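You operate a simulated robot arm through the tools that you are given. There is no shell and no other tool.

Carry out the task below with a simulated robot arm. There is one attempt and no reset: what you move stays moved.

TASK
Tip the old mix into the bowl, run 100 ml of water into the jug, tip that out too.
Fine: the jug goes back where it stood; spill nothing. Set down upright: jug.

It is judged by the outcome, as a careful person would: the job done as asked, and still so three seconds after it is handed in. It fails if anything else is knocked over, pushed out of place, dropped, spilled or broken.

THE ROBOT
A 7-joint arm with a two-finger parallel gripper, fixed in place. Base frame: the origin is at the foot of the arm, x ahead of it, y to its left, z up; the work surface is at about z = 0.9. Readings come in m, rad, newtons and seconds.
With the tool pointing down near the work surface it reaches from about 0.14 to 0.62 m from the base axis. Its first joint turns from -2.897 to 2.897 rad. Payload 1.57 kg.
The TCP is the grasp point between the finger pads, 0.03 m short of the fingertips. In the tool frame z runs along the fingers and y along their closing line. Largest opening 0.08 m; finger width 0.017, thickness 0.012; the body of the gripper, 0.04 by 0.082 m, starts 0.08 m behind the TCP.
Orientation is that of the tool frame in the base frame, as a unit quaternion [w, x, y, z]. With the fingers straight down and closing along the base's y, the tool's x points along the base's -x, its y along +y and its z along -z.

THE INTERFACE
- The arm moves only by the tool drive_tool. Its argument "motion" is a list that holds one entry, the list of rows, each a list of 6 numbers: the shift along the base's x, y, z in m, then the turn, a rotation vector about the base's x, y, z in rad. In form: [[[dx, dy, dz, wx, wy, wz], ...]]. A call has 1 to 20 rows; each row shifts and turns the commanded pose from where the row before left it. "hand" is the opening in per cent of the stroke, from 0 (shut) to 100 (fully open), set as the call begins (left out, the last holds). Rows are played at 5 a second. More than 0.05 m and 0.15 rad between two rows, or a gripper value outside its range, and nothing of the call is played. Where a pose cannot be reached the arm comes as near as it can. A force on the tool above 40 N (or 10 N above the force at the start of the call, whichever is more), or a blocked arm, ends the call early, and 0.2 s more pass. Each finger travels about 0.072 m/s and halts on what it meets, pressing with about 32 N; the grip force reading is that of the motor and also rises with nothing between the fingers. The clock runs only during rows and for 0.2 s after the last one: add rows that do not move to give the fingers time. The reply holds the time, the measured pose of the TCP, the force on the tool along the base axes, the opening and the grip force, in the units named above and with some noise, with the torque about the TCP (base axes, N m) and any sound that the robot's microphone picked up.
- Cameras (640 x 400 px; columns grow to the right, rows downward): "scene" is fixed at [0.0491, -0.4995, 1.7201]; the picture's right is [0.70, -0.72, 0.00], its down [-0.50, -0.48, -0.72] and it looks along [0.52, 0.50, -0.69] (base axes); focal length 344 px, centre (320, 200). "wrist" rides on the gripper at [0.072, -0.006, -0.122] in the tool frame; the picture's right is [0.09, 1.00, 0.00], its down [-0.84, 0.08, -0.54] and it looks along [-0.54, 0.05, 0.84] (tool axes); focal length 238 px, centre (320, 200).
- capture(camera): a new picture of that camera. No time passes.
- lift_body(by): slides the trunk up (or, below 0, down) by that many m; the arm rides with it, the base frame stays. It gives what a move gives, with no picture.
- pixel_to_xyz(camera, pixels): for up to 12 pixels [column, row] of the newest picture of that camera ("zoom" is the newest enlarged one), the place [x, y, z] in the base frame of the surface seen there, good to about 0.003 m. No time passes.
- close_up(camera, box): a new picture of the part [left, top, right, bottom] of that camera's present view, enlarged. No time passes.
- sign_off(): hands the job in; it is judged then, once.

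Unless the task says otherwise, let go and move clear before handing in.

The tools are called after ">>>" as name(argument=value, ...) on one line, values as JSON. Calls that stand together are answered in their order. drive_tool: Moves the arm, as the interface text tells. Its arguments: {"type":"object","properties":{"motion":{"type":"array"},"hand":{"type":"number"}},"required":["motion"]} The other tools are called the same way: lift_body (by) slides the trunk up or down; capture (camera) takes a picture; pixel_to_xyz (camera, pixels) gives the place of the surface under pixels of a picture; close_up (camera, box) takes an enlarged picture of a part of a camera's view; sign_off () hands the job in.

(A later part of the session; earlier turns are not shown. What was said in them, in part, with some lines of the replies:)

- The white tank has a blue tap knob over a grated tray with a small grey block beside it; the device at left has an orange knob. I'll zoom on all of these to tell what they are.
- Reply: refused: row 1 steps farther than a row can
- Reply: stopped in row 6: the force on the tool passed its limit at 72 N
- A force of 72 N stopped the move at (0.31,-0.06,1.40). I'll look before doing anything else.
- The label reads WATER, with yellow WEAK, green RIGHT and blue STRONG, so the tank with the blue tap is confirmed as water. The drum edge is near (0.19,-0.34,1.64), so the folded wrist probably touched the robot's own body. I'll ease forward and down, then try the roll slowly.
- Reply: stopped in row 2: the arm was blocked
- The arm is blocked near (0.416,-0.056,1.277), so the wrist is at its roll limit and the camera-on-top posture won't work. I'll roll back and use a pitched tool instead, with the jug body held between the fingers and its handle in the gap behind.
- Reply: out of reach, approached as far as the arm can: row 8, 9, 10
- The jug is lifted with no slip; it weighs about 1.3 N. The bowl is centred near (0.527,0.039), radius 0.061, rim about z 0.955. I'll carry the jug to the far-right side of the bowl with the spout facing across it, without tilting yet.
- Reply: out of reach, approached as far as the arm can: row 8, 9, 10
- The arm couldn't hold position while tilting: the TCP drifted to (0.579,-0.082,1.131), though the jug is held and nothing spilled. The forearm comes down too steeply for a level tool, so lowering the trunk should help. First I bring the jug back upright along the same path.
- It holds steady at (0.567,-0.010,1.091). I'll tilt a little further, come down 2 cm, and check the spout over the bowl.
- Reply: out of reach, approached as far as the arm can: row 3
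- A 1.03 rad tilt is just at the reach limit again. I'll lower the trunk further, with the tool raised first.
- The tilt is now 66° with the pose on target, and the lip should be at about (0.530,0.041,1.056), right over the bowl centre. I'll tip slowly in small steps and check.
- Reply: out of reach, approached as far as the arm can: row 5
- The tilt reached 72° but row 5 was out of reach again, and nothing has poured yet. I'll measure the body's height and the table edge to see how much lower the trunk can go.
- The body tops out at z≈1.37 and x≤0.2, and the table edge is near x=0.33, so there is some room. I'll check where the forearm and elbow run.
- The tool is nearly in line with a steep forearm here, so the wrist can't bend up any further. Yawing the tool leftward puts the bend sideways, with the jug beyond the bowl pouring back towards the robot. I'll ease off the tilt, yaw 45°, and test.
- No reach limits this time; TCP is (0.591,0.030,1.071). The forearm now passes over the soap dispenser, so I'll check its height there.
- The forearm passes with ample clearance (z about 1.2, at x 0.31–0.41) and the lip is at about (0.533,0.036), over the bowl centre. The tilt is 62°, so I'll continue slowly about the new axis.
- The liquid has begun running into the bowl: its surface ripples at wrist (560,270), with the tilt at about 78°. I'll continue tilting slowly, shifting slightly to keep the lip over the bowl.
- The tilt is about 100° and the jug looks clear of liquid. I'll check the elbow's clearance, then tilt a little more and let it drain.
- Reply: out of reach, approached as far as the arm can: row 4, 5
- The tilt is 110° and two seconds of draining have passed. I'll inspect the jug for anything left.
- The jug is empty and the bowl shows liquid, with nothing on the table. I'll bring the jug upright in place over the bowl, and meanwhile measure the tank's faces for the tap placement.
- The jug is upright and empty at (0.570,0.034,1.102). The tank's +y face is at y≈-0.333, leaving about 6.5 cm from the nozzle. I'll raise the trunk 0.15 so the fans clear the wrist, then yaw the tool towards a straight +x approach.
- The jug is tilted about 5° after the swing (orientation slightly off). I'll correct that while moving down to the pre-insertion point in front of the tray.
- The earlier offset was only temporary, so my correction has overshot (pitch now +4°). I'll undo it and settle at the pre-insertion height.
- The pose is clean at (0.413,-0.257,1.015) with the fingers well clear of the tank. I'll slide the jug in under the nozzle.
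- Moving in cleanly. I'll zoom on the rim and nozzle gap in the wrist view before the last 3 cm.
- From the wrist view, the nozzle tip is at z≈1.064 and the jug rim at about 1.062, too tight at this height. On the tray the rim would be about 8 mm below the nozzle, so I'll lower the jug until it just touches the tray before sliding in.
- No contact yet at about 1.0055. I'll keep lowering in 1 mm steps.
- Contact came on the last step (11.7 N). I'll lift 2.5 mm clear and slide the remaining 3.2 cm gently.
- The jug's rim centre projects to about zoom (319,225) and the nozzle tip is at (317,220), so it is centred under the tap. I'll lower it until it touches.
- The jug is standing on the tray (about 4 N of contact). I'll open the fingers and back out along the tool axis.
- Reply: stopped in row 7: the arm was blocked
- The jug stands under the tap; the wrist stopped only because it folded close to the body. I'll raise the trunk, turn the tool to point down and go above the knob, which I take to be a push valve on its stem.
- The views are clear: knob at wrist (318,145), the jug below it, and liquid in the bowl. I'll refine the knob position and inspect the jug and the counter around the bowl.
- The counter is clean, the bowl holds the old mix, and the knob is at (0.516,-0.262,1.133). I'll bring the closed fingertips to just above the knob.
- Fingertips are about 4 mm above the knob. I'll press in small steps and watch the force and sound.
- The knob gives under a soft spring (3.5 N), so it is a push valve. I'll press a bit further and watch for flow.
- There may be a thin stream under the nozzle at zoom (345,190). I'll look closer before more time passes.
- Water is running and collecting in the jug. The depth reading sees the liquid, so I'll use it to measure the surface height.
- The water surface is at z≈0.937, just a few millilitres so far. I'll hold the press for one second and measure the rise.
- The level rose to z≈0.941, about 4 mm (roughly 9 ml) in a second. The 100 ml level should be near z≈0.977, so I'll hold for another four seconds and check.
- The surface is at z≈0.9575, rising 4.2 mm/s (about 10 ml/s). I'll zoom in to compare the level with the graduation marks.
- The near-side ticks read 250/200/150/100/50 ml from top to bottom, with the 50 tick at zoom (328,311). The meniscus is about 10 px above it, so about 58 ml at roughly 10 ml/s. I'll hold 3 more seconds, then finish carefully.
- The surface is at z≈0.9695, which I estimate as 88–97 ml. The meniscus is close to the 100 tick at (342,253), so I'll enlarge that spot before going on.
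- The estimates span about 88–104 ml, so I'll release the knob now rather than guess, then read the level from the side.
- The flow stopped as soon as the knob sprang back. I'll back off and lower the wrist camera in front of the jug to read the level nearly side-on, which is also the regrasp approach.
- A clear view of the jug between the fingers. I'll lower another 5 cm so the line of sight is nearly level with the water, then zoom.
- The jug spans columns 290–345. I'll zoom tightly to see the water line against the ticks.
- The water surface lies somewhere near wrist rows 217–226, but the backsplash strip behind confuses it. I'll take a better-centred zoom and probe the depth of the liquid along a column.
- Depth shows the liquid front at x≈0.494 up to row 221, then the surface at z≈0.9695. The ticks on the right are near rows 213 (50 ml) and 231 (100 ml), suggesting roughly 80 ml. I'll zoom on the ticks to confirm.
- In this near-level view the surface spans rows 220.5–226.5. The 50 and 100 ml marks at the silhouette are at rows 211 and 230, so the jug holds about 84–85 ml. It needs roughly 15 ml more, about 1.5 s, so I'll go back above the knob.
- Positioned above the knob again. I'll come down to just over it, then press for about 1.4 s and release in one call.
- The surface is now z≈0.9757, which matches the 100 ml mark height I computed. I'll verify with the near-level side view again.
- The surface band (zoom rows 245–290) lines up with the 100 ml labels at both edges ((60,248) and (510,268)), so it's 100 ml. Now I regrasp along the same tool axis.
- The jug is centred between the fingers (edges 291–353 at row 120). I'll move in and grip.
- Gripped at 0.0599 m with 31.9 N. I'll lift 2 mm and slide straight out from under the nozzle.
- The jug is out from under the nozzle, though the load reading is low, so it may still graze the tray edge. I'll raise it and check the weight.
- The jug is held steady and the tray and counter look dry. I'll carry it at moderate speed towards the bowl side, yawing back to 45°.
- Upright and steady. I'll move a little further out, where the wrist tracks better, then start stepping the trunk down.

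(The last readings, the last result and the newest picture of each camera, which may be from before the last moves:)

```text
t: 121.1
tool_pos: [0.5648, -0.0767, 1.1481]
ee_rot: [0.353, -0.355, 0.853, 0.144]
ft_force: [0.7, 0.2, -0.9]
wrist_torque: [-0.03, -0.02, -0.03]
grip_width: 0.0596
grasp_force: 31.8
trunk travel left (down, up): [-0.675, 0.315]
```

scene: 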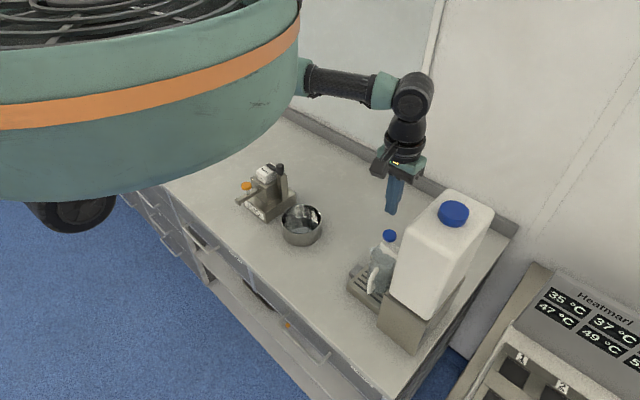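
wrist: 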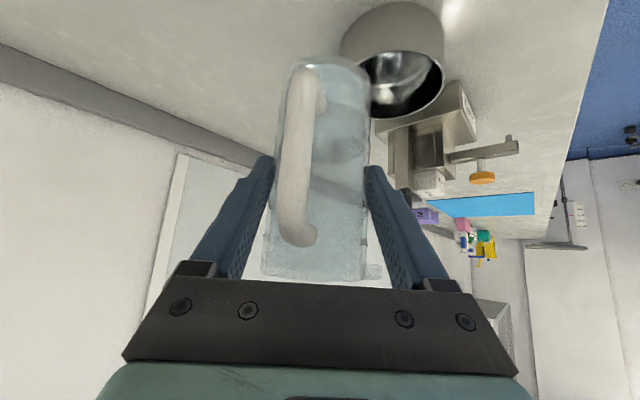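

Tracking is exact. I'll continue with another trunk step, then begin yawing towards 90°.

>>> lift_body(by=-0.1)

>>> drive_tool(motion=[[[0.002, 0.006, 0.005, 0, 0, 0.06], [0.003, 0.012, 0.01, 0, 0, 0.1], [0.003, 0.014, 0.015, 0, 0, 0.1], [0.003, 0.014, 0.015, 0, 0, 0.1], [0.003, 0.014, 0.015, 0, 0, 0.1], [0.003, 0.014, 0.01, 0, 0, 0.1], [0.003, 0.014, 0.01, 0, 0, 0.1], [0.003, 0.012, 0, 0, 0, 0.08], [0, 0.006, 0, 0, 0, 0.045], [0, 0, 0, 0, 0, 0]]])

>>> capture(camera="wrist")

>>> capture(camera="scene")

```text
t: 122.4
tool_pos: [0.5649, -0.0772, 1.0498]
ee_rot: [0.354, -0.355, 0.853, 0.143]
ft_force: [-1.1, 0.9, -0.9]
wrist_torque: [0.02, -0.01, 0.01]
grip_width: 0.0594
grasp_force: 32.5
trunk travel left (down, up): [-0.575, 0.415]
```

```text
t: 124.6
tool_pos: [0.5899, 0.0277, 1.1299]
ee_rot: [-0.273, 0.654, -0.653, -0.268]
ft_force: [0.8, 0.2, -0.9]
wrist_torque: [0.01, 0.03, -0.01]
grip_width: 0.0597
grasp_force: 32.0
trunk travel left (down, up): [-0.575, 0.415]
```

```text
taken
```

wrist: 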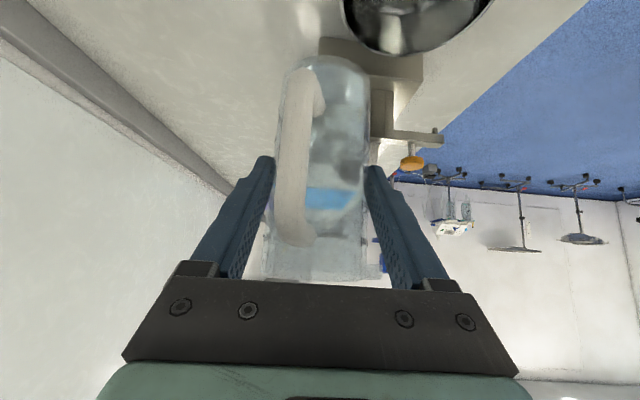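

```text
taken
```

scene: 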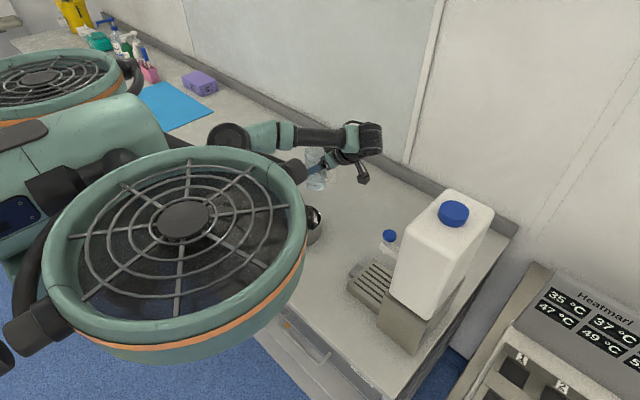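

Upright over the far side of the bowl with clean tracking. The jug has turned about 6° in the grip (handle now near column 300), so I'll tilt about a slightly corrected axis. First one more trunk step, raising before lowering.

>>> drive_tool(motion=[[[0, 0, 0.015, 0, 0, 0], [0, 0, 0.025, 0, 0, 0], [0, 0, 0.02, 0, 0, 0], [0, 0, 0, 0, 0, 0]]])

>>> lift_body(by=-0.1)

>>> capture(camera="wrist")

```text
t: 125.6
tool_pos: [0.5874, 0.0297, 1.1703]
ee_rot: [0.259, -0.65, 0.658, 0.278]
ft_force: [-0.3, 0.5, -0.5]
wrist_torque: [0.01, 0.02, -0.01]
grip_width: 0.0592
grasp_force: 32.1
trunk travel left (down, up): [-0.575, 0.415]
```

```text
t: 127.0
tool_pos: [0.5874, 0.028, 1.0722]
ee_rot: [0.259, -0.651, 0.658, 0.276]
ft_force: [-0.2, -0.3, -1.7]
wrist_torque: [-0.05, -0.01, 0.01]
grip_width: 0.0594
grasp_force: 32.1
trunk travel left (down, up): [-0.475, 0.515]
```

```text
taken
```

wrist: 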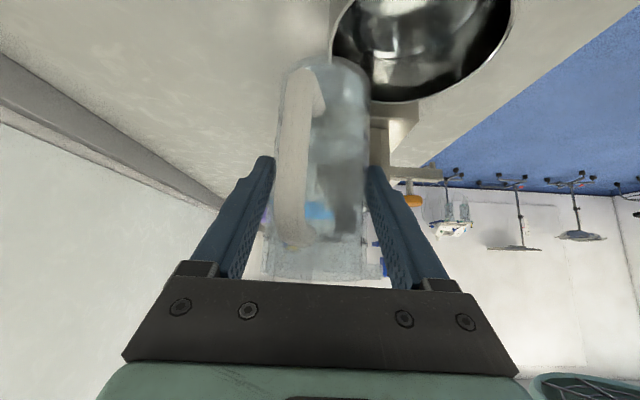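

Steady at (0.587,0.028,1.072), with the jug base clear of the rim. I'll tilt 1.0 rad, still below the pouring angle.

>>> drive_tool(motion=[[[0, 0, 0, 0.005, -0.06, 0], [0, 0, 0, 0.01, -0.0995, 0], [0, 0, 0, 0.01, -0.0995, 0], [0, 0, 0, 0.01, -0.0995, 0], [0, 0, 0, 0.01, -0.0995, 0], [0, 0, 0, 0.01, -0.0995, 0], [0, 0, 0, 0.01, -0.0995, 0], [0, 0, 0, 0.01, -0.0995, 0], [0, 0, 0, 0.01, -0.0995, 0], [0, 0, 0, 0.01, -0.0995, 0], [0, 0, 0, 0.004, -0.04, 0], [0, 0, 0, 0, 0, 0]]])

>>> capture(camera="wrist")

>>> close_up(camera="scene", box=[180, 140, 370, 260])

```text
t: 129.8
tool_pos: [0.5868, 0.0279, 1.0552]
ee_rot: [-0.558, 0.699, -0.447, 0.031]
ft_force: [0.2, 0.2, -0.6]
wrist_torque: [0.0, 0.02, 0.0]
grip_width: 0.0597
grasp_force: 31.7
trunk travel left (down, up): [-0.475, 0.515]
stopped in row 12: the arm was blocked; the commanded pose is now the measured one
```

```text
taken
```

wrist: 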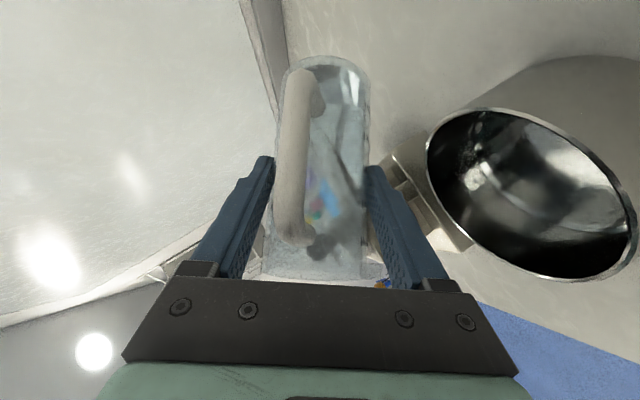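

```text
3.33 times, centred on (275, 200) of scene
```

zoom: 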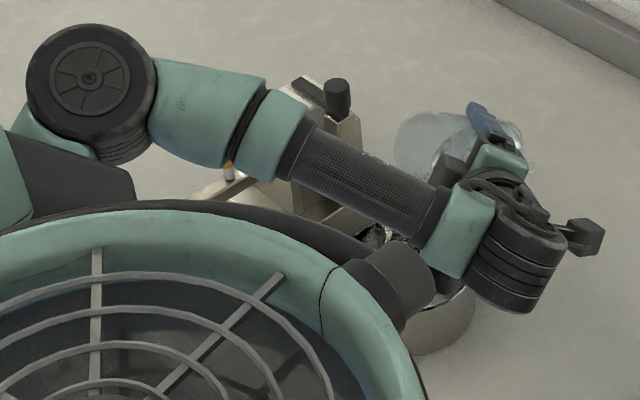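

The arm reported blocked at a tilt of about 54°, with the TCP sagging to z 1.055; the water is still well inside the jug. I'll restore the height and position where tilting worked before and see if it frees.

>>> drive_tool(motion=[[[0.001, 0, 0.005, 0, 0, 0], [0.002, 0.001, 0.01, 0, 0, 0], [0.002, 0.001, 0.01, 0, 0, 0], [0, 0, 0, 0, 0, 0]]])

```text
t: 130.8
tool_pos: [0.5905, 0.0255, 1.0616]
ee_rot: [-0.543, 0.703, -0.458, 0.026]
ft_force: [0.5, -0.2, -1.2]
wrist_torque: [-0.04, 0.02, 0.01]
grip_width: 0.0593
grasp_force: 32.0
trunk travel left (down, up): [-0.475, 0.515]
```

The tool is too high relative to the trunk for this wrist posture; upright at 90° yaw was exact with the trunk 0.1 higher. I'll raise the trunk by 0.1 and bring the tool back down.

>>> lift_body(by=0.1)

>>> drive_tool(motion=[[[0, 0, -0.01, 0, 0, 0], [0, 0, -0.02, 0, 0, 0], [0, 0, -0.02, 0, 0, 0], [0, 0, -0.02, 0, 0, 0], [0, 0, -0.01, 0, 0, 0], [0, 0, 0, 0, 0, 0]]])

>>> capture(camera="wrist")

```text
t: 132.1
tool_pos: [0.5908, 0.0278, 1.1609]
ee_rot: [-0.543, 0.704, -0.458, 0.023]
ft_force: [0.6, 0.2, -1.8]
wrist_torque: [-0.02, 0.0, 0.01]
grip_width: 0.0596
grasp_force: 31.4
trunk travel left (down, up): [-0.575, 0.415]
```

```text
t: 133.5
tool_pos: [0.5923, 0.0302, 1.102]
ee_rot: [-0.56, 0.697, -0.447, 0.032]
ft_force: [0.5, 0.1, -1.3]
wrist_torque: [-0.04, 0.05, 0.01]
grip_width: 0.0594
grasp_force: 31.8
trunk travel left (down, up): [-0.575, 0.415]
```

```text
taken
```

wrist: 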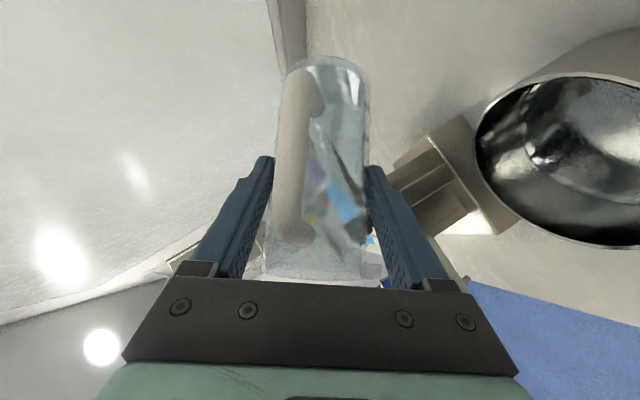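

The arm tracks again: TCP (0.592,0.030,1.102), tilt 54°. I'll lower slightly and continue tilting in small steps, checking that it follows.

>>> drive_tool(motion=[[[0, 0, -0.007, 0.005, -0.05, 0], [0, 0, -0.007, 0.005, -0.05, 0], [0, 0, -0.006, 0.004, -0.04, 0], [0, 0, 0, 0, 0, 0]]])

>>> capture(camera="wrist")

```text
t: 134.5
tool_pos: [0.5918, 0.0294, 1.0824]
ee_rot: [-0.593, 0.691, -0.406, 0.078]
ft_force: [0.8, -0.7, -1.1]
wrist_torque: [0.02, 0.03, 0.02]
grip_width: 0.0591
grasp_force: 32.4
trunk travel left (down, up): [-0.575, 0.415]
```

```text
taken
```

wrist: 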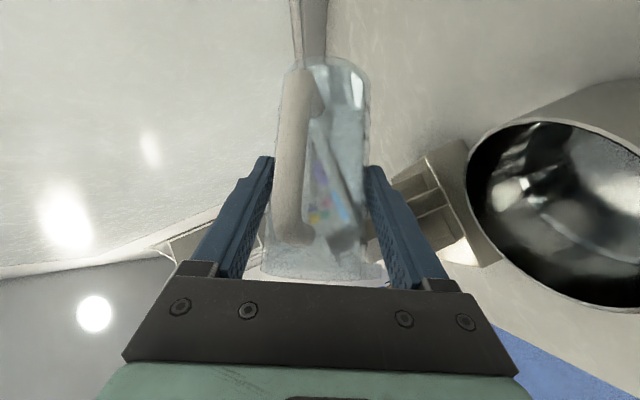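

Tracking is good at 62°, and the lip is at about (0.532,0.031,1.071), over the bowl. I'll continue slowly into the pour.

>>> drive_tool(motion=[[[0, 0, -0.004, 0.003, -0.03, 0], [0, 0, -0.004, 0.003, -0.03, 0], [0, 0, -0.004, 0.003, -0.03, 0], [0, 0, 0, 0.003, -0.03, 0], [0, 0, 0, 0.002, -0.02, 0], [0, 0, 0, 0.002, -0.02, 0], [0, 0, 0, 0.002, -0.02, 0], [0, 0, 0, 0.002, -0.02, 0], [0, 0, 0, 0, 0, 0], [0, 0, 0, 0, 0, 0]]])

>>> capture(camera="wrist")

>>> close_up(camera="scene", box=[180, 130, 370, 250])

```text
t: 136.7
tool_pos: [0.5919, 0.0304, 1.0679]
ee_rot: [-0.638, 0.673, -0.346, 0.143]
ft_force: [0.6, 0.1, -1.7]
wrist_torque: [0.01, 0.01, 0.01]
grip_width: 0.0593
grasp_force: 31.5
trunk travel left (down, up): [-0.575, 0.415]
```

```text
taken
```

wrist: 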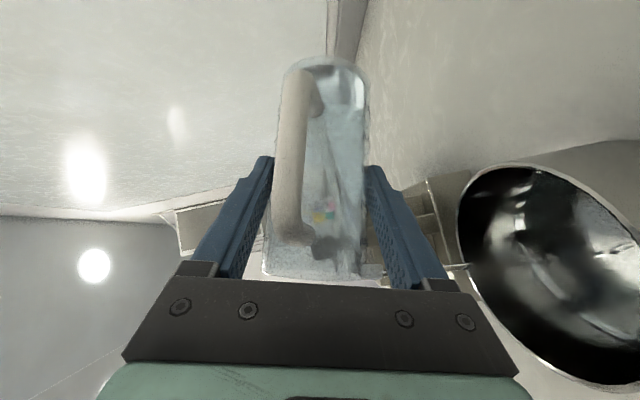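

```text
3.33 times, centred on (275, 190) of scene
```

zoom: 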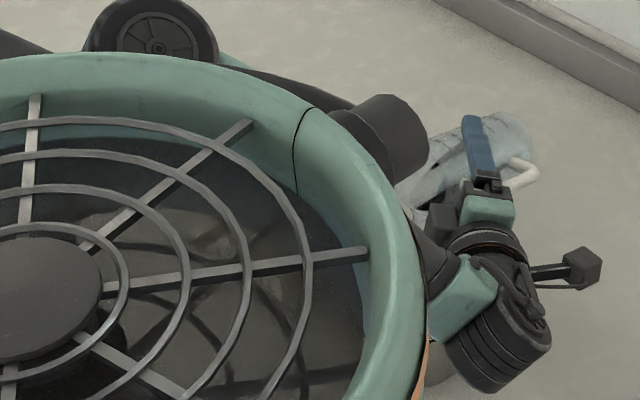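

The tilt is about 74° and water is nearing the lip. I'll go on in finer steps.

>>> drive_tool(motion=[[[0, 0, 0, 0.002, -0.02, 0], [0, 0, 0, 0.002, -0.02, 0], [0, 0, 0, 0.002, -0.02, 0], [0, 0, 0, 0.002, -0.02, 0], [0, 0, 0, 0, 0, 0], [0, 0, 0, 0, 0, 0], [0, 0, 0, 0, 0, 0]]])

>>> capture(camera="wrist")

>>> close_up(camera="scene", box=[290, 150, 360, 220])

```text
t: 138.3
tool_pos: [0.5913, 0.0299, 1.0693]
ee_rot: [-0.654, 0.664, -0.32, 0.168]
ft_force: [0.4, 0.2, -0.9]
wrist_torque: [0.0, 0.02, 0.03]
grip_width: 0.0592
grasp_force: 31.7
trunk travel left (down, up): [-0.575, 0.415]
```

```text
taken
```

wrist: 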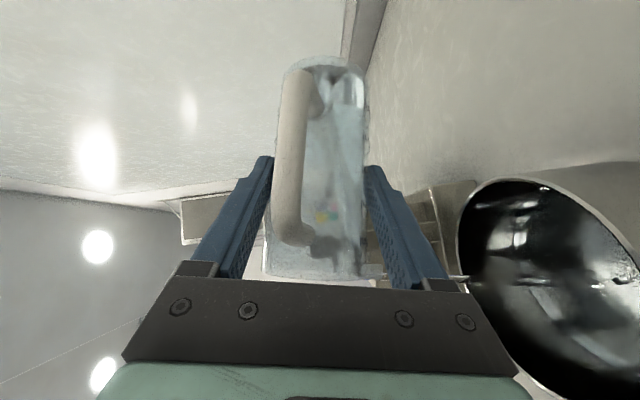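

```text
5.71 times, centred on (325, 185) of scene
```

zoom: 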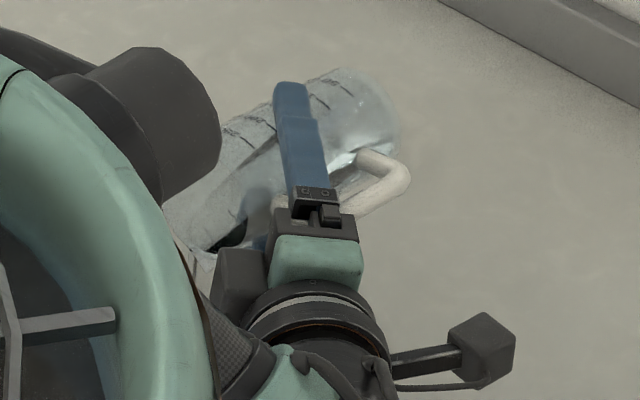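

I'll check for the stream near the bowl edge at wrist (455,275).

>>> close_up(camera="wrist", box=[340, 170, 560, 320])

>>> close_up(camera="scene", box=[300, 180, 330, 210])

```text
2.67 times, centred on (450, 245) of wrist
```

zoom: 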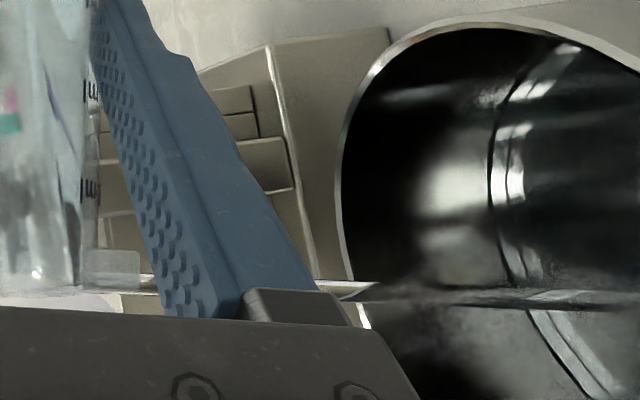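

```text
13.33 times, centred on (315, 195) of scene
```

zoom: 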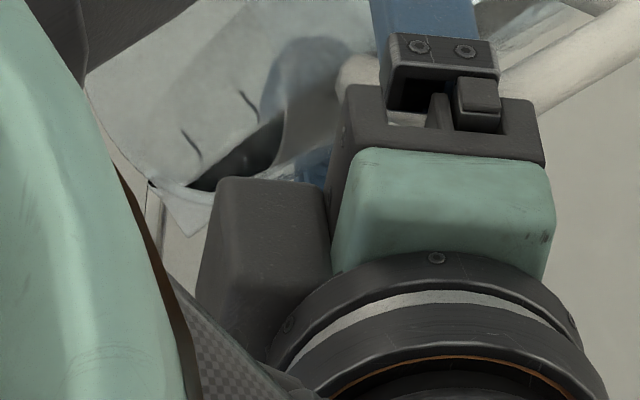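

The stream runs from the lip (about zoom (140,282)) straight down into the bowl. I'll keep tilting slowly with small x shifts.

>>> drive_tool(motion=[[[0, 0, 0, 0.002, -0.02, 0], [0, 0, 0, 0.002, -0.02, 0], [-0.001, 0, 0, 0.002, -0.02, 0], [-0.001, 0, 0, 0.002, -0.02, 0], [-0.001, 0, 0, 0.003, -0.03, 0], [-0.001, 0, 0, 0.003, -0.03, 0], [-0.001, 0, 0, 0.003, -0.03, 0], [-0.001, 0, 0, 0.003, -0.03, 0], [-0.002, 0, 0, 0.003, -0.03, 0], [-0.002, 0, 0, 0.003, -0.03, 0], [0, 0, 0, 0, 0, 0], [0, 0, 0, 0, 0, 0]]])

>>> capture(camera="wrist")

>>> close_up(camera="scene", box=[290, 150, 360, 220])

```text
t: 140.9
tool_pos: [0.5811, 0.029, 1.0708]
ee_rot: [0.698, -0.629, 0.234, -0.249]
ft_force: [-0.3, -0.2, -1.5]
wrist_torque: [0.0, 0.02, -0.02]
grip_width: 0.0591
grasp_force: 31.9
trunk travel left (down, up): [-0.575, 0.415]
```

```text
taken
```

wrist: 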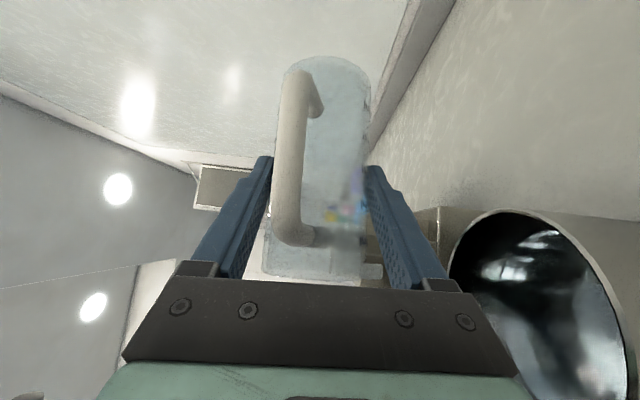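

```text
5.71 times, centred on (325, 185) of scene
```

zoom: 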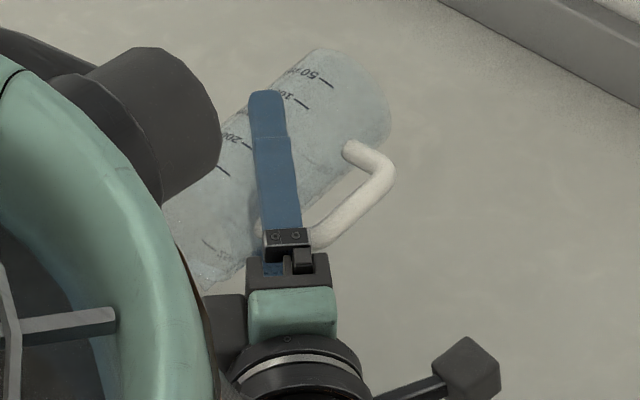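

The jug already looks almost empty at about 93°. I'll tilt a bit further and let it drain for two seconds.

>>> drive_tool(motion=[[[-0.001, 0, 0, 0.004, -0.04, 0], [-0.002, 0, 0, 0.004, -0.04, 0], [-0.002, 0, 0, 0.004, -0.04, 0], [-0.002, 0, 0, 0.004, -0.04, 0], [-0.002, 0, 0, 0.004, -0.04, 0], [-0.002, 0, 0, 0.004, -0.04, 0], [0, 0, 0, 0, 0, 0], [0, 0, 0, 0, 0, 0], [0, 0, 0, 0, 0, 0], [0, 0, 0, 0, 0, 0], [0, 0, 0, 0, 0, 0], [0, 0, 0, 0, 0, 0], [0, 0, 0, 0, 0, 0], [0, 0, 0, 0, 0, 0], [0, 0, 0, 0, 0, 0], [0, 0, 0, 0, 0, 0]]])

>>> capture(camera="wrist")

>>> close_up(camera="scene", box=[290, 150, 360, 220])

>>> close_up(camera="wrist", box=[240, 40, 400, 300])

```text
t: 144.3
tool_pos: [0.6096, 0.0399, 1.0797]
ee_rot: [0.728, -0.587, 0.153, -0.319]
ft_force: [-0.3, -0.2, -1.1]
wrist_torque: [0.01, -0.01, 0.01]
grip_width: 0.0591
grasp_force: 32.1
out of reach, approached as far as the arm can: row 3, 4, 5, 6
trunk travel left (down, up): [-0.575, 0.415]
```

```text
taken
```

wrist: 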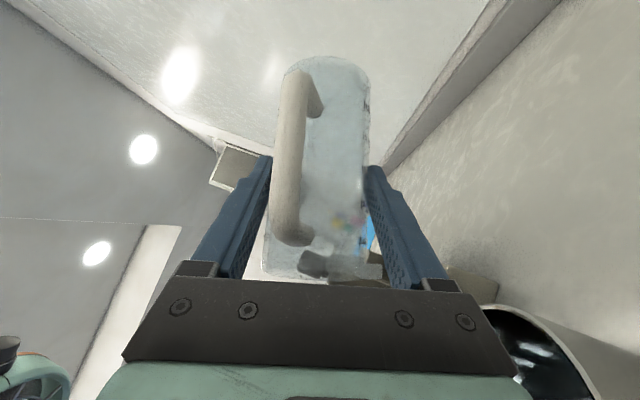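

```text
5.71 times, centred on (325, 185) of scene
```

zoom: 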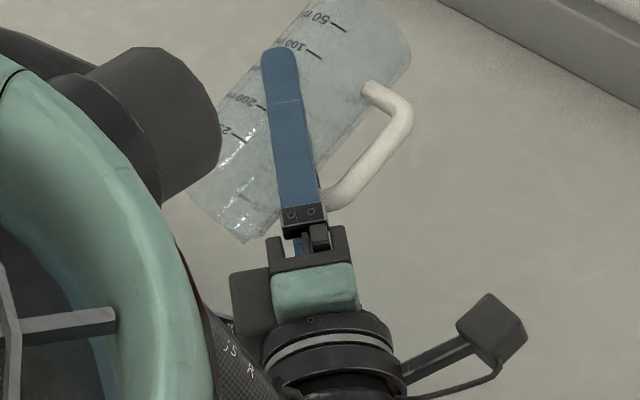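

```text
1.54 times, centred on (320, 170) of wrist
```

zoom: 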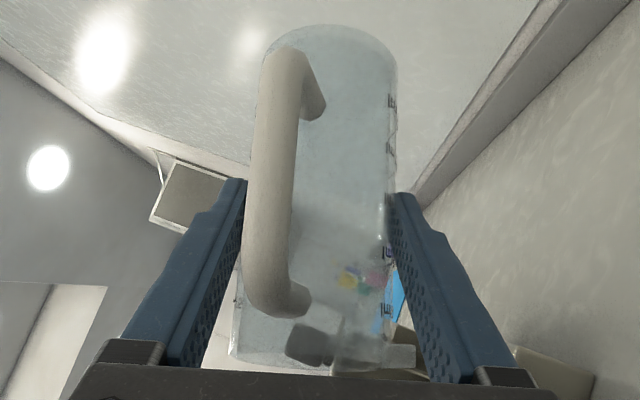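

The jug is empty, but the last tilt drifted the TCP to (0.610,0.040,1.080). The lip is still inside the bowl (x≈0.575 against a rim at 0.588). I'll untilt straight away, moving back over the bowl centre.

>>> drive_tool(motion=[[[-0.004, -0.001, 0, -0.006, 0.06, 0], [-0.005, -0.002, 0, -0.01, 0.0995, 0], [-0.005, -0.002, 0, -0.01, 0.0995, 0], [-0.003, -0.002, 0, -0.01, 0.0995, 0], [0, -0.002, 0.002, -0.01, 0.0995, 0], [0, 0, 0.002, -0.01, 0.0995, 0], [0, 0, 0.002, -0.01, 0.0995, 0], [0, 0, 0.002, -0.01, 0.0995, 0], [0, 0, 0.002, -0.01, 0.0995, 0], [0, 0, 0.002, -0.01, 0.0995, 0], [0, 0, 0.002, -0.01, 0.0995, 0], [0, 0, 0.002, -0.01, 0.0995, 0], [0, 0, 0.002, -0.01, 0.0995, 0], [0, 0, 0.002, -0.01, 0.0995, 0], [0, 0, 0, -0.01, 0.0995, 0], [0, 0, 0, -0.01, 0.0995, 0], [0, 0, 0, -0.01, 0.0995, 0], [0, 0, 0, -0.01, 0.0995, 0], [0, 0, 0, -0.005, 0.06, 0], [0, 0, 0, 0, 0, 0]]])

>>> capture(camera="wrist")

>>> capture(camera="scene")

```text
t: 148.5
tool_pos: [0.592, 0.0282, 1.1003]
ee_rot: [-0.282, 0.667, -0.641, -0.253]
ft_force: [0.1, 0.0, -1.2]
wrist_torque: [0.02, 0.0, 0.0]
grip_width: 0.059
grasp_force: 32.2
trunk travel left (down, up): [-0.575, 0.415]
```

```text
taken
```

wrist: 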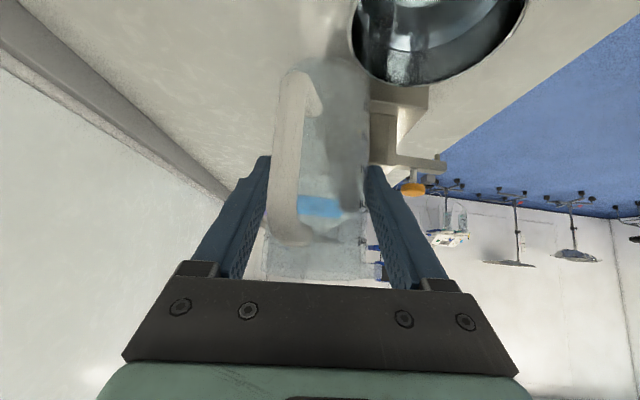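

```text
taken
```

scene: 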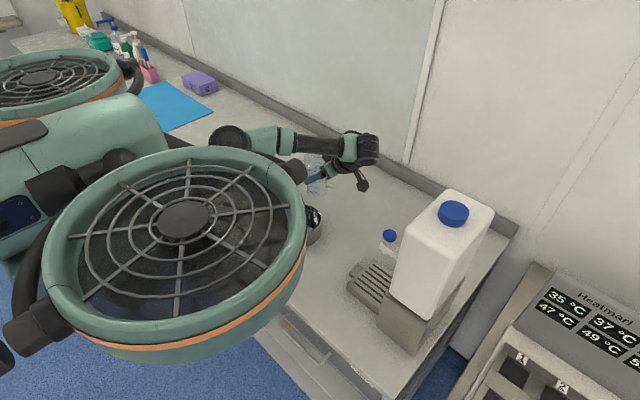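

The jug is upright and empty over the bowl at (0.592,0.028,1.100), but it has turned further in the grip, with the handle now around wrist (284,150). I'll measure the handle direction so I can set it down facing as it did originally, and move back towards its spot.

>>> pixel_to_xyz(camera="wrist", pixels=[[284, 130], [284, 150], [283, 170], [282, 190], [286, 110]])

>>> drive_tool(motion=[[[-0.002, -0.005, 0, 0, 0, -0.05], [-0.003, -0.01, 0, 0, 0, -0.1], [-0.003, -0.012, 0, 0, 0, -0.1], [-0.003, -0.012, 0, 0, 0, -0.1], [-0.003, -0.012, 0, 0, 0, -0.1], [-0.003, -0.012, 0, 0, 0, -0.1], [-0.003, -0.012, 0, 0, 0, -0.1], [-0.003, -0.012, 0, 0, 0, -0.1], [-0.002, -0.01, 0, 0, 0, -0.1], [-0.002, -0.008, 0, 0, 0, -0.08], [0, 0, 0, 0, 0, 0]]])

>>> lift_body(by=0.1)

```text
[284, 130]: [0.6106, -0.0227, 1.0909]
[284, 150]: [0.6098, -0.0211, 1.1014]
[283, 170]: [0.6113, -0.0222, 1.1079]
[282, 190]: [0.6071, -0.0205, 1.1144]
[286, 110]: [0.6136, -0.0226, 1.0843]
```

```text
t: 151.1
tool_pos: [0.5556, -0.0858, 1.0722]
ee_rot: [0.339, -0.301, 0.886, 0.096]
ft_force: [-0.2, 0.2, -1.0]
wrist_torque: [-0.03, -0.02, 0.01]
grip_width: 0.0589
grasp_force: 31.6
trunk travel left (down, up): [-0.575, 0.415]
stopped in row 11: the arm was blocked; the commanded pose is now the measured one
```

```text
t: 152.4
tool_pos: [0.557, -0.0846, 1.1746]
ee_rot: [0.339, -0.302, 0.886, 0.097]
ft_force: [0.2, 0.0, -0.3]
wrist_torque: [0.01, 0.0, -0.04]
grip_width: 0.0587
grasp_force: 32.0
trunk travel left (down, up): [-0.675, 0.315]
```

The handle is turned about 16–17° in the grip, so setting the tool yaw near 29° instead of 45° will put it back facing as it did. I'll raise the trunk to its original height, correct the orientation, and come down near the original spot.

>>> lift_body(by=0.1)

>>> drive_tool(motion=[[[-0.006, -0.003, -0.015, 0, 0, 0], [-0.01, -0.004, -0.025, 0, 0, 0], [-0.01, -0.004, -0.025, 0.021, -0.012, -0.046], [-0.01, -0.004, -0.025, 0.021, -0.012, -0.046], [-0.01, -0.004, -0.025, 0.022, -0.013, -0.046], [-0.01, -0.004, -0.025, 0, 0, 0], [-0.01, -0.004, -0.025, 0, 0, 0], [-0.01, -0.004, -0.02, 0, 0, 0], [0, 0, 0, 0, 0, 0], [0, 0, 0, 0, 0, 0]]])

>>> capture(camera="wrist")

>>> capture(camera="scene")

```text
t: 153.8
tool_pos: [0.5568, -0.0851, 1.2739]
ee_rot: [0.337, -0.304, 0.886, 0.097]
ft_force: [-0.4, 0.5, -0.8]
wrist_torque: [0.01, -0.02, 0.01]
grip_width: 0.0589
grasp_force: 32.4
trunk travel left (down, up): [-0.775, 0.215]
```

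```text
t: 155.9
tool_pos: [0.4801, -0.1152, 1.0952]
ee_rot: [0.375, -0.232, 0.893, 0.097]
ft_force: [1.0, 0.4, -1.7]
wrist_torque: [-0.04, 0.0, 0.01]
grip_width: 0.0574
grasp_force: 32.2
trunk travel left (down, up): [-0.775, 0.215]
```

```text
taken
```

wrist: 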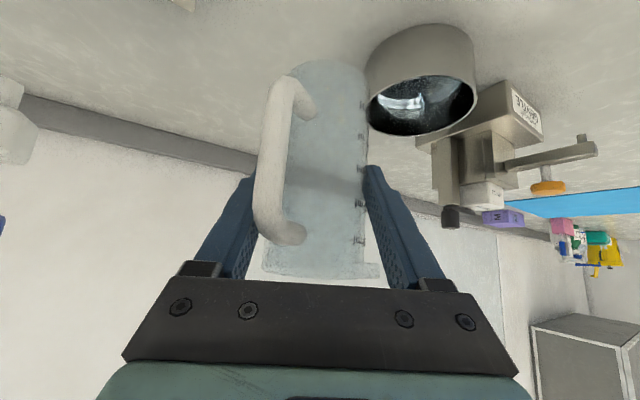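

```text
taken
```

scene: 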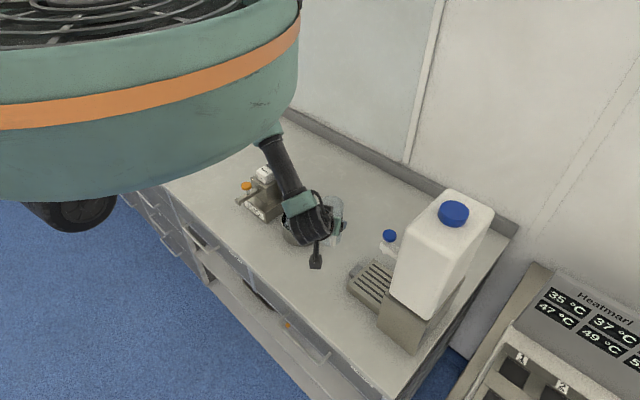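

The grip width has crept down to 0.0574 and the handle has turned further, now near wrist (268,160), so the jug is slowly working in the grip. I need to set it down soon and gently, so I'll check its attitude first.

>>> close_up(camera="scene", box=[290, 180, 370, 260])

>>> close_up(camera="wrist", box=[220, 40, 420, 300])

>>> pixel_to_xyz(camera="wrist", pixels=[[275, 120], [268, 150], [264, 180], [262, 205], [290, 90], [290, 232]])

```text
5.00 times, centred on (330, 220) of scene
```

zoom: 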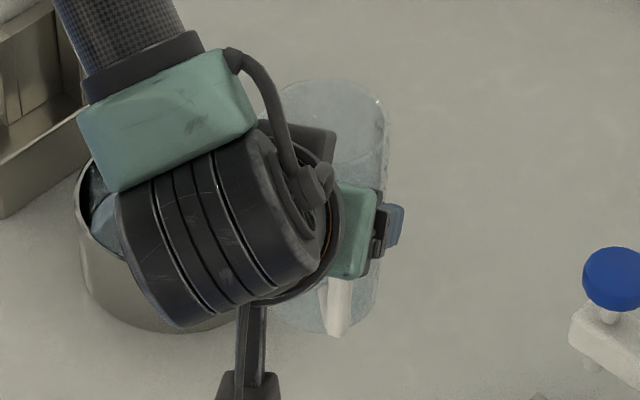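

```text
1.54 times, centred on (320, 170) of wrist
```

zoom: 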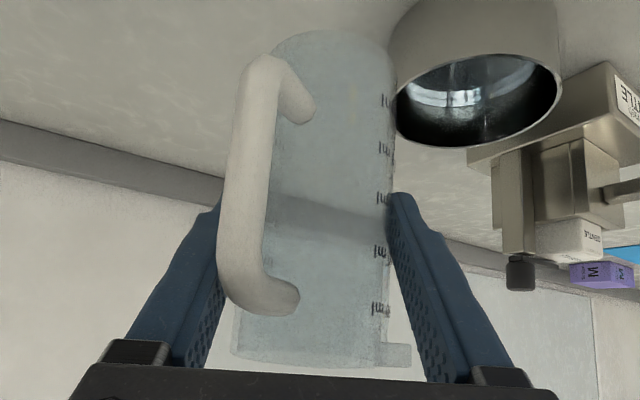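

```text
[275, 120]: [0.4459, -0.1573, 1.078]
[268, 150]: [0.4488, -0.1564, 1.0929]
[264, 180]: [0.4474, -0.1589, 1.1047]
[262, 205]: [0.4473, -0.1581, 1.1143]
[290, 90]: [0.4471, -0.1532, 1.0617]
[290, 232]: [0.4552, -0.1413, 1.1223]
```

The handle points (x 0.446–0.449, y about -0.157) are vertical within a degree or two, so the jug is upright. Its heading is about 230.5° against the original 226°. I'll shift 1 cm to the original spot, yaw -0.08, and lower slowly to about 2 cm above the table.

>>> drive_tool(motion=[[[-0.003, -0.001, -0.01, 0, 0, -0.02], [-0.003, -0.001, -0.015, 0, 0, -0.03], [-0.003, 0, -0.02, 0, 0, -0.03], [-0.002, 0, -0.02, 0, 0, 0], [0, 0, -0.015, 0, 0, 0], [0, 0, -0.01, 0, 0, 0], [0, 0, -0.003, 0, 0, 0], [0, 0, 0, 0, 0, 0]]])

>>> capture(camera="wrist")

>>> pixel_to_xyz(camera="wrist", pixels=[[275, 120], [268, 150], [264, 180], [262, 205], [290, 90], [290, 232]])

>>> close_up(camera="scene", box=[290, 190, 370, 290])

```text
t: 157.8
tool_pos: [0.4704, -0.1173, 1.0009]
ee_rot: [0.377, -0.196, 0.902, 0.08]
ft_force: [1.2, -0.8, -1.6]
wrist_torque: [0.0, 0.01, 0.02]
grip_width: 0.0569
grasp_force: 32.1
trunk travel left (down, up): [-0.775, 0.215]
```

```text
taken
```

wrist: 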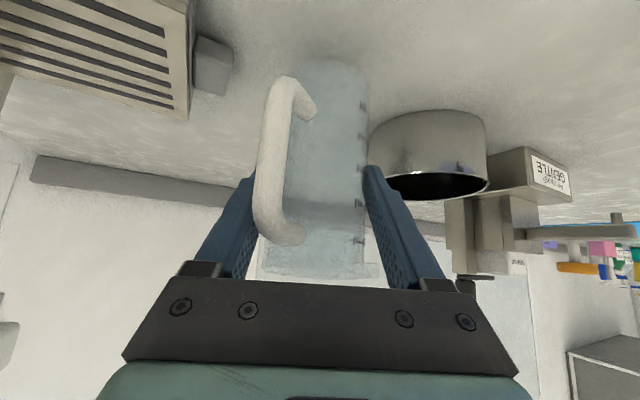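

```text
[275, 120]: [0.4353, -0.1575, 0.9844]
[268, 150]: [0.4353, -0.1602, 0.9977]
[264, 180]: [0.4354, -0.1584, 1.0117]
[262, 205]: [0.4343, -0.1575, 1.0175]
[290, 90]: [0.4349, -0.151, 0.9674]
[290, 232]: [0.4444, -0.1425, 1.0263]
```

```text
4.00 times, centred on (330, 240) of scene
```

zoom: 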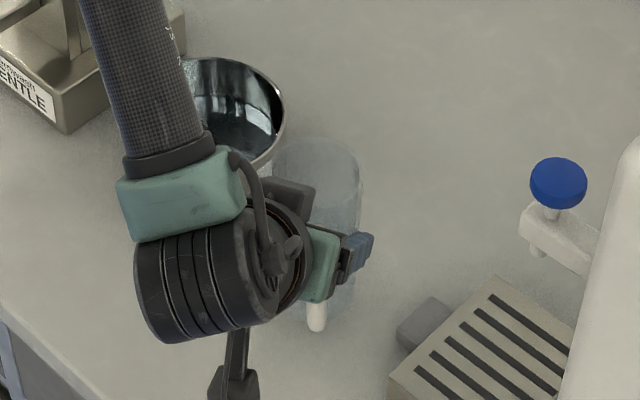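

The handle is at (0.435,-0.159), within a few millimetres of its original place, and the axis is near (0.476,-0.115). I'll lower gently to touch.

>>> drive_tool(motion=[[[0, 0, -0.008, 0, 0, 0], [0, 0, -0.005, 0, 0, 0], [0, 0, -0.003, 0, 0, 0], [0, 0, 0, 0, 0, 0]]])

>>> drive_tool(motion=[[[0, 0, -0.0015, 0, 0, 0], [0, 0, 0, 0, 0, 0], [0, 0, 0, 0, 0, 0]]])

>>> drive_tool(motion=[[[0, 0, -0.0015, 0, 0, 0], [0, 0, 0, 0, 0, 0], [0, 0, 0, 0, 0, 0]]])

```text
t: 158.8
tool_pos: [0.4705, -0.1177, 0.9842]
ee_rot: [0.377, -0.195, 0.902, 0.08]
ft_force: [-1.2, -0.6, -0.4]
wrist_torque: [0.0, 0.05, 0.02]
grip_width: 0.0571
grasp_force: 31.9
trunk travel left (down, up): [-0.775, 0.215]
```

```text
t: 159.6
tool_pos: [0.4697, -0.1172, 0.9824]
ee_rot: [0.378, -0.194, 0.902, 0.081]
ft_force: [0.7, -0.1, -1.2]
wrist_torque: [-0.01, 0.02, -0.01]
grip_width: 0.057
grasp_force: 32.1
trunk travel left (down, up): [-0.775, 0.215]
```

```text
t: 160.3
tool_pos: [0.4693, -0.1168, 0.9809]
ee_rot: [0.378, -0.195, 0.901, 0.081]
ft_force: [-0.6, -0.4, -2.1]
wrist_torque: [-0.01, -0.01, 0.0]
grip_width: 0.057
grasp_force: 32.3
trunk travel left (down, up): [-0.775, 0.215]
```

No contact yet at 0.981. I'll keep stepping down.

>>> drive_tool(motion=[[[0, 0, -0.0015, 0, 0, 0], [0, 0, 0, 0, 0, 0], [0, 0, 0, 0, 0, 0]]])

>>> drive_tool(motion=[[[0, 0, -0.001, 0, 0, 0], [0, 0, 0, 0, 0, 0], [0, 0, 0, 0, 0, 0]]])

>>> drive_tool(motion=[[[0, 0, -0.001, 0, 0, 0], [0, 0, 0, 0, 0, 0], [0, 0, 0, 0, 0, 0]]])

```text
t: 161.2
tool_pos: [0.4696, -0.1178, 0.9796]
ee_rot: [0.377, -0.196, 0.902, 0.081]
ft_force: [-0.1, -0.3, -2.1]
wrist_torque: [-0.02, 0.04, -0.01]
grip_width: 0.057
grasp_force: 31.8
trunk travel left (down, up): [-0.775, 0.215]
```

```text
t: 161.9
tool_pos: [0.4694, -0.1168, 0.9772]
ee_rot: [0.378, -0.194, 0.902, 0.08]
ft_force: [0.4, 1.1, -0.9]
wrist_torque: [-0.03, 0.0, -0.04]
grip_width: 0.057
grasp_force: 31.9
trunk travel left (down, up): [-0.775, 0.215]
```

```text
t: 162.8
tool_pos: [0.4694, -0.1166, 0.9775]
ee_rot: [0.379, -0.195, 0.901, 0.08]
ft_force: [-2.2, 0.7, 13.0]
wrist_torque: [-0.21, 0.05, -0.07]
grip_width: 0.0569
grasp_force: 32.4
trunk travel left (down, up): [-0.775, 0.215]
```

The jug is on the table (13 N). I'll ease off a little, confirm, then open.

>>> drive_tool(motion=[[[0, 0, 0.0008, 0, 0, 0], [0, 0, 0, 0, 0, 0]]])

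>>> drive_tool(motion=[[[0, 0, 0, 0, 0, 0], [0, 0, 0, 0, 0, 0], [0, 0, 0, 0, 0, 0], [0, 0, 0, 0, 0, 0]]], hand=100)

>>> capture(camera="wrist")

```text
t: 163.3
tool_pos: [0.47, -0.1175, 0.9781]
ee_rot: [0.379, -0.196, 0.901, 0.081]
ft_force: [1.5, 1.8, 7.8]
wrist_torque: [-0.08, -0.27, 0.06]
grip_width: 0.0569
grasp_force: 32.1
trunk travel left (down, up): [-0.775, 0.215]
```

```text
t: 164.3
tool_pos: [0.4706, -0.1187, 0.9771]
ee_rot: [0.377, -0.195, 0.902, 0.08]
ft_force: [0.1, -0.1, 0.1]
wrist_torque: [-0.03, 0.04, 0.02]
grip_width: 0.0798
grasp_force: 0.0
trunk travel left (down, up): [-0.775, 0.215]
```

```text
taken
```

wrist: 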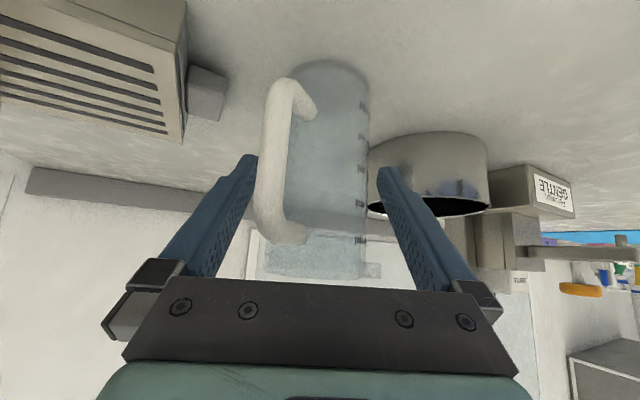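

Released cleanly, with the handle free between the fingers. I'll back out along the tool axis.

>>> drive_tool(motion=[[[-0.0064, -0.0029, 0.0071, 0, 0, 0], [-0.0097, -0.0044, 0.0106, 0, 0, 0], [-0.0129, -0.0058, 0.0141, 0, 0, 0], [-0.0129, -0.0058, 0.0141, 0, 0, 0], [-0.0129, -0.0058, 0.0141, 0, 0, 0], [-0.0097, -0.0044, 0.0106, 0, 0, 0], [0, 0, 0, 0, 0, 0]]])

>>> capture(camera="wrist")

>>> capture(camera="scene")

```text
t: 165.9
tool_pos: [0.4053, -0.1486, 1.0486]
ee_rot: [0.377, -0.195, 0.902, 0.08]
ft_force: [0.9, 0.7, -0.1]
wrist_torque: [0.01, -0.01, 0.0]
grip_width: 0.0799
grasp_force: 0.1
trunk travel left (down, up): [-0.775, 0.215]
```

```text
taken
```

wrist: 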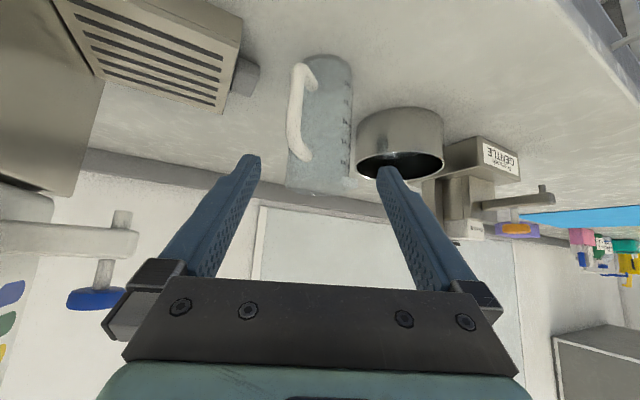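

```text
taken
```

scene: 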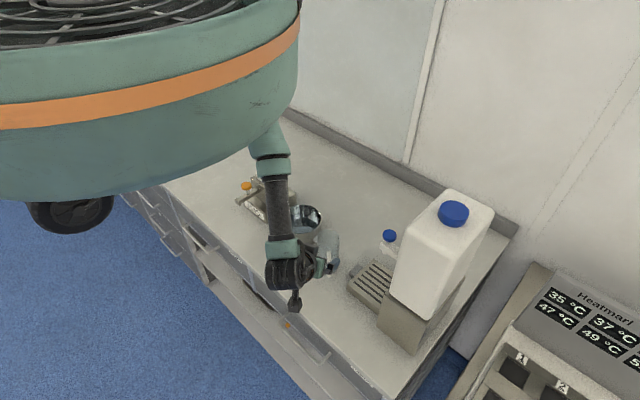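

The jug stands upright on its own. I'll raise the arm clear and then inspect everything from the scene camera.

>>> drive_tool(motion=[[[-0.005, -0.005, 0.02, 0, 0, 0], [0, -0.005, 0.03, 0, 0, 0], [0, -0.01, 0.03, 0, 0, 0], [0, -0.01, 0.03, 0.04, 0.09, 0], [0, -0.01, 0.03, 0.04, 0.09, 0], [0.002, -0.01, 0.03, 0.04, 0.09, 0], [0.002, -0.01, 0.03, 0.04, 0.09, 0], [0.002, -0.01, 0.03, 0.04, 0.09, 0], [0.002, -0.01, 0.03, 0.04, 0.09, 0], [0, -0.01, 0.02, 0.04, 0.09, 0], [0, 0, 0, 0, 0, 0]]])

>>> capture(camera="scene")

>>> close_up(camera="scene", box=[250, 180, 370, 290])

>>> capture(camera="wrist")

```text
t: 168.3
tool_pos: [0.4105, -0.2349, 1.3295]
ee_rot: [0.103, -0.107, 0.954, 0.26]
ft_force: [-0.1, 0.2, 1.1]
wrist_torque: [0.01, -0.02, 0.01]
grip_width: 0.0801
grasp_force: 0.0
trunk travel left (down, up): [-0.775, 0.215]
```

```text
taken
```

scene: 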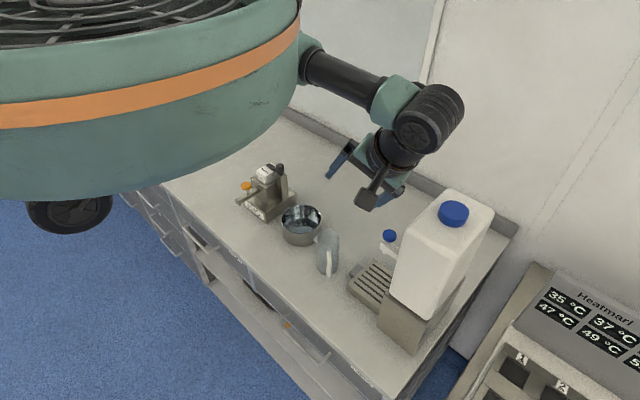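

```text
3.64 times, centred on (310, 235) of scene
```

zoom: 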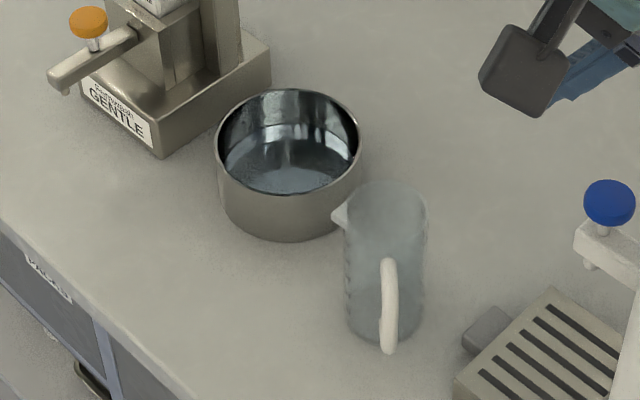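

```text
taken
```

wrist: 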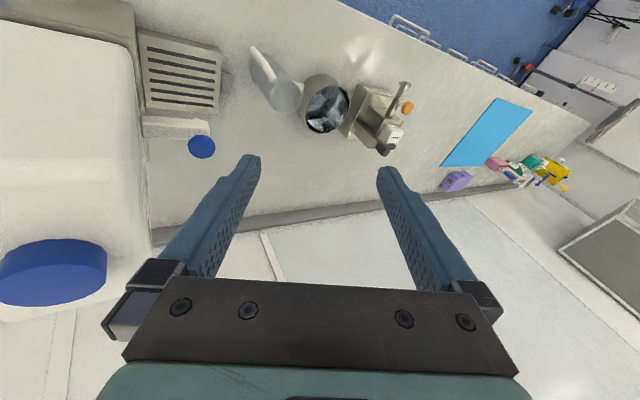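

Everything is upright, the bowl holds the liquid and the counter looks dry. I'll compare the jug's position with the initial picture using the identical close-up.

>>> close_up(camera="scene", box=[280, 195, 360, 285])

>>> pixel_to_xyz(camera="zoom", pixels=[[360, 270], [362, 300], [362, 340], [360, 360], [345, 350], [310, 340], [290, 210]])

>>> close_up(camera="scene", box=[340, 220, 420, 310])

>>> close_up(camera="wrist", box=[220, 20, 420, 160])

```text
4.44 times, centred on (320, 240) of scene
```

zoom: 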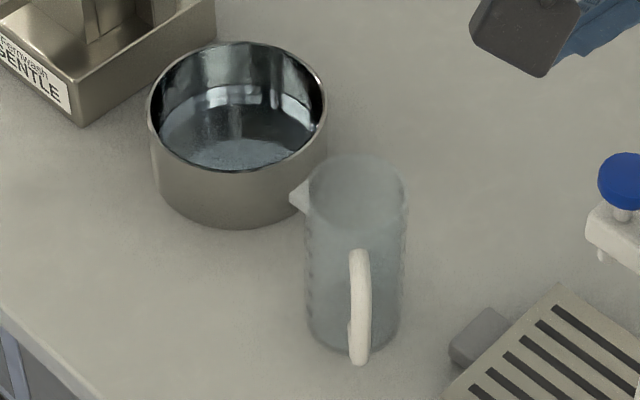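

```text
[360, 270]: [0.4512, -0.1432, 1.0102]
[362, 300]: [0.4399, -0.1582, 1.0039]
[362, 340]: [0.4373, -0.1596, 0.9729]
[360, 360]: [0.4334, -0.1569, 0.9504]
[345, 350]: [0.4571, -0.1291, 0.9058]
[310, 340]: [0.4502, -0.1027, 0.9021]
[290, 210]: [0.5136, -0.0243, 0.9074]
```

```text
4.44 times, centred on (380, 265) of scene
```

zoom: 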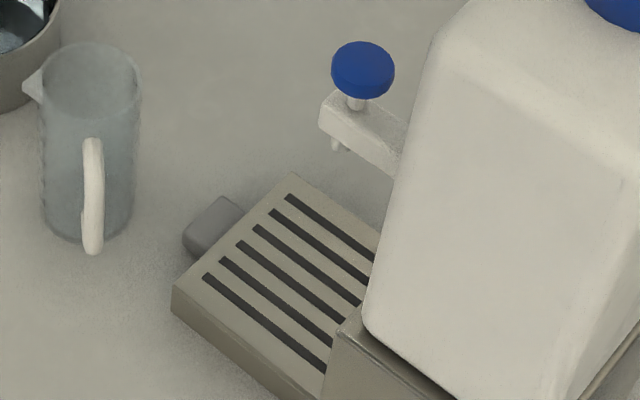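

```text
2.86 times, centred on (320, 90) of wrist
```

zoom: 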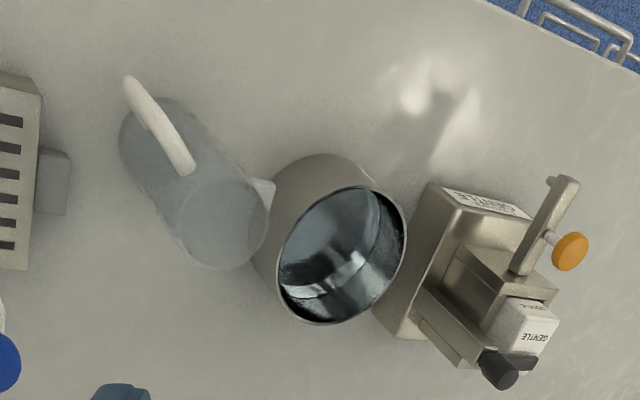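

The jug stands within about 9 mm of its original place with the same heading, and the bowl, tray and tap are unmoved. I'll check for residue in the jug's bottom.

>>> close_up(camera="scene", box=[310, 240, 350, 285])

>>> pixel_to_xyz(camera="zoom", pixels=[[270, 230], [300, 230], [290, 260], [310, 280], [270, 290], [330, 300], [400, 250], [420, 270], [400, 290], [380, 310], [300, 310], [280, 330]])

```text
8.89 times, centred on (330, 262) of scene
```

zoom: 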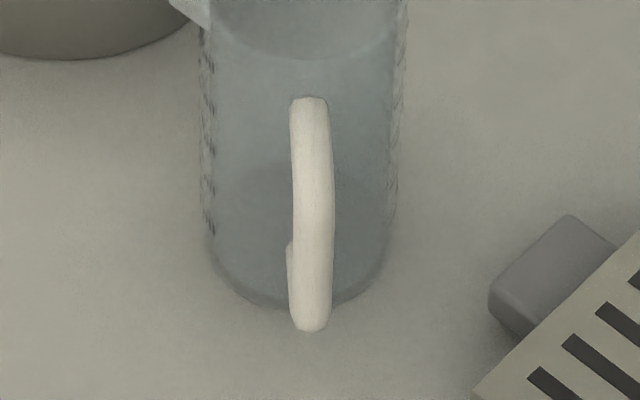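

```text
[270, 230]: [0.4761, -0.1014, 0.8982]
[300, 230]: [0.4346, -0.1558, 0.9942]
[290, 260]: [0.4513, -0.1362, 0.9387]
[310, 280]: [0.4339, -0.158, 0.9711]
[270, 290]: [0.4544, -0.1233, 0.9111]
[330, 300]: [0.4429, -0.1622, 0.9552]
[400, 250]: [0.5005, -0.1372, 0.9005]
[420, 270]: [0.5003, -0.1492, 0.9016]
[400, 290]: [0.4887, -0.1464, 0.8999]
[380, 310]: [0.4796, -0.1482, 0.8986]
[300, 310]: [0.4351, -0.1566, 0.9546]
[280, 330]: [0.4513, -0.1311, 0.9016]
```

The depth inside the jug's bottom reads straight through to the table (0.898), so the jug is empty. It is upright and back in its place, the mix and the 100 ml of water are in the bowl, the tap is off and the arm is clear. Handing in.

>>> sign_off()

```text
The job is handed in.
```

I tipped the old mix into the bowl, ran about 100 ml of water into the jug, and tipped that into the bowl too. I've handed the job in.

- **Water amount:** I filled in two goes. In a near-level side view, the surface lined up with the 100 ml mark on both sides of the jug.
- **Jug:** It is empty and upright, about 9 mm from where it first stood, with the handle facing almost the same way. It turned slowly in the gripper during the pours, so I corrected its heading before setting it down.
- **Spills:** None showed on the counter or the tray in the final pictures. Near the end of the second pour the arm drifted and the spout came close to the bowl's edge, but by my calculation it stayed inside the rim.
- **Everything else:** The bowl, tap, tank and soap dispenser are where they were. The tap is off, and the arm is clear.

Early on, the arm stopped with a 72 N force in mid-air, well above the counter. I took it to be the arm touching the robot's own body, and nothing on the counter was affected.
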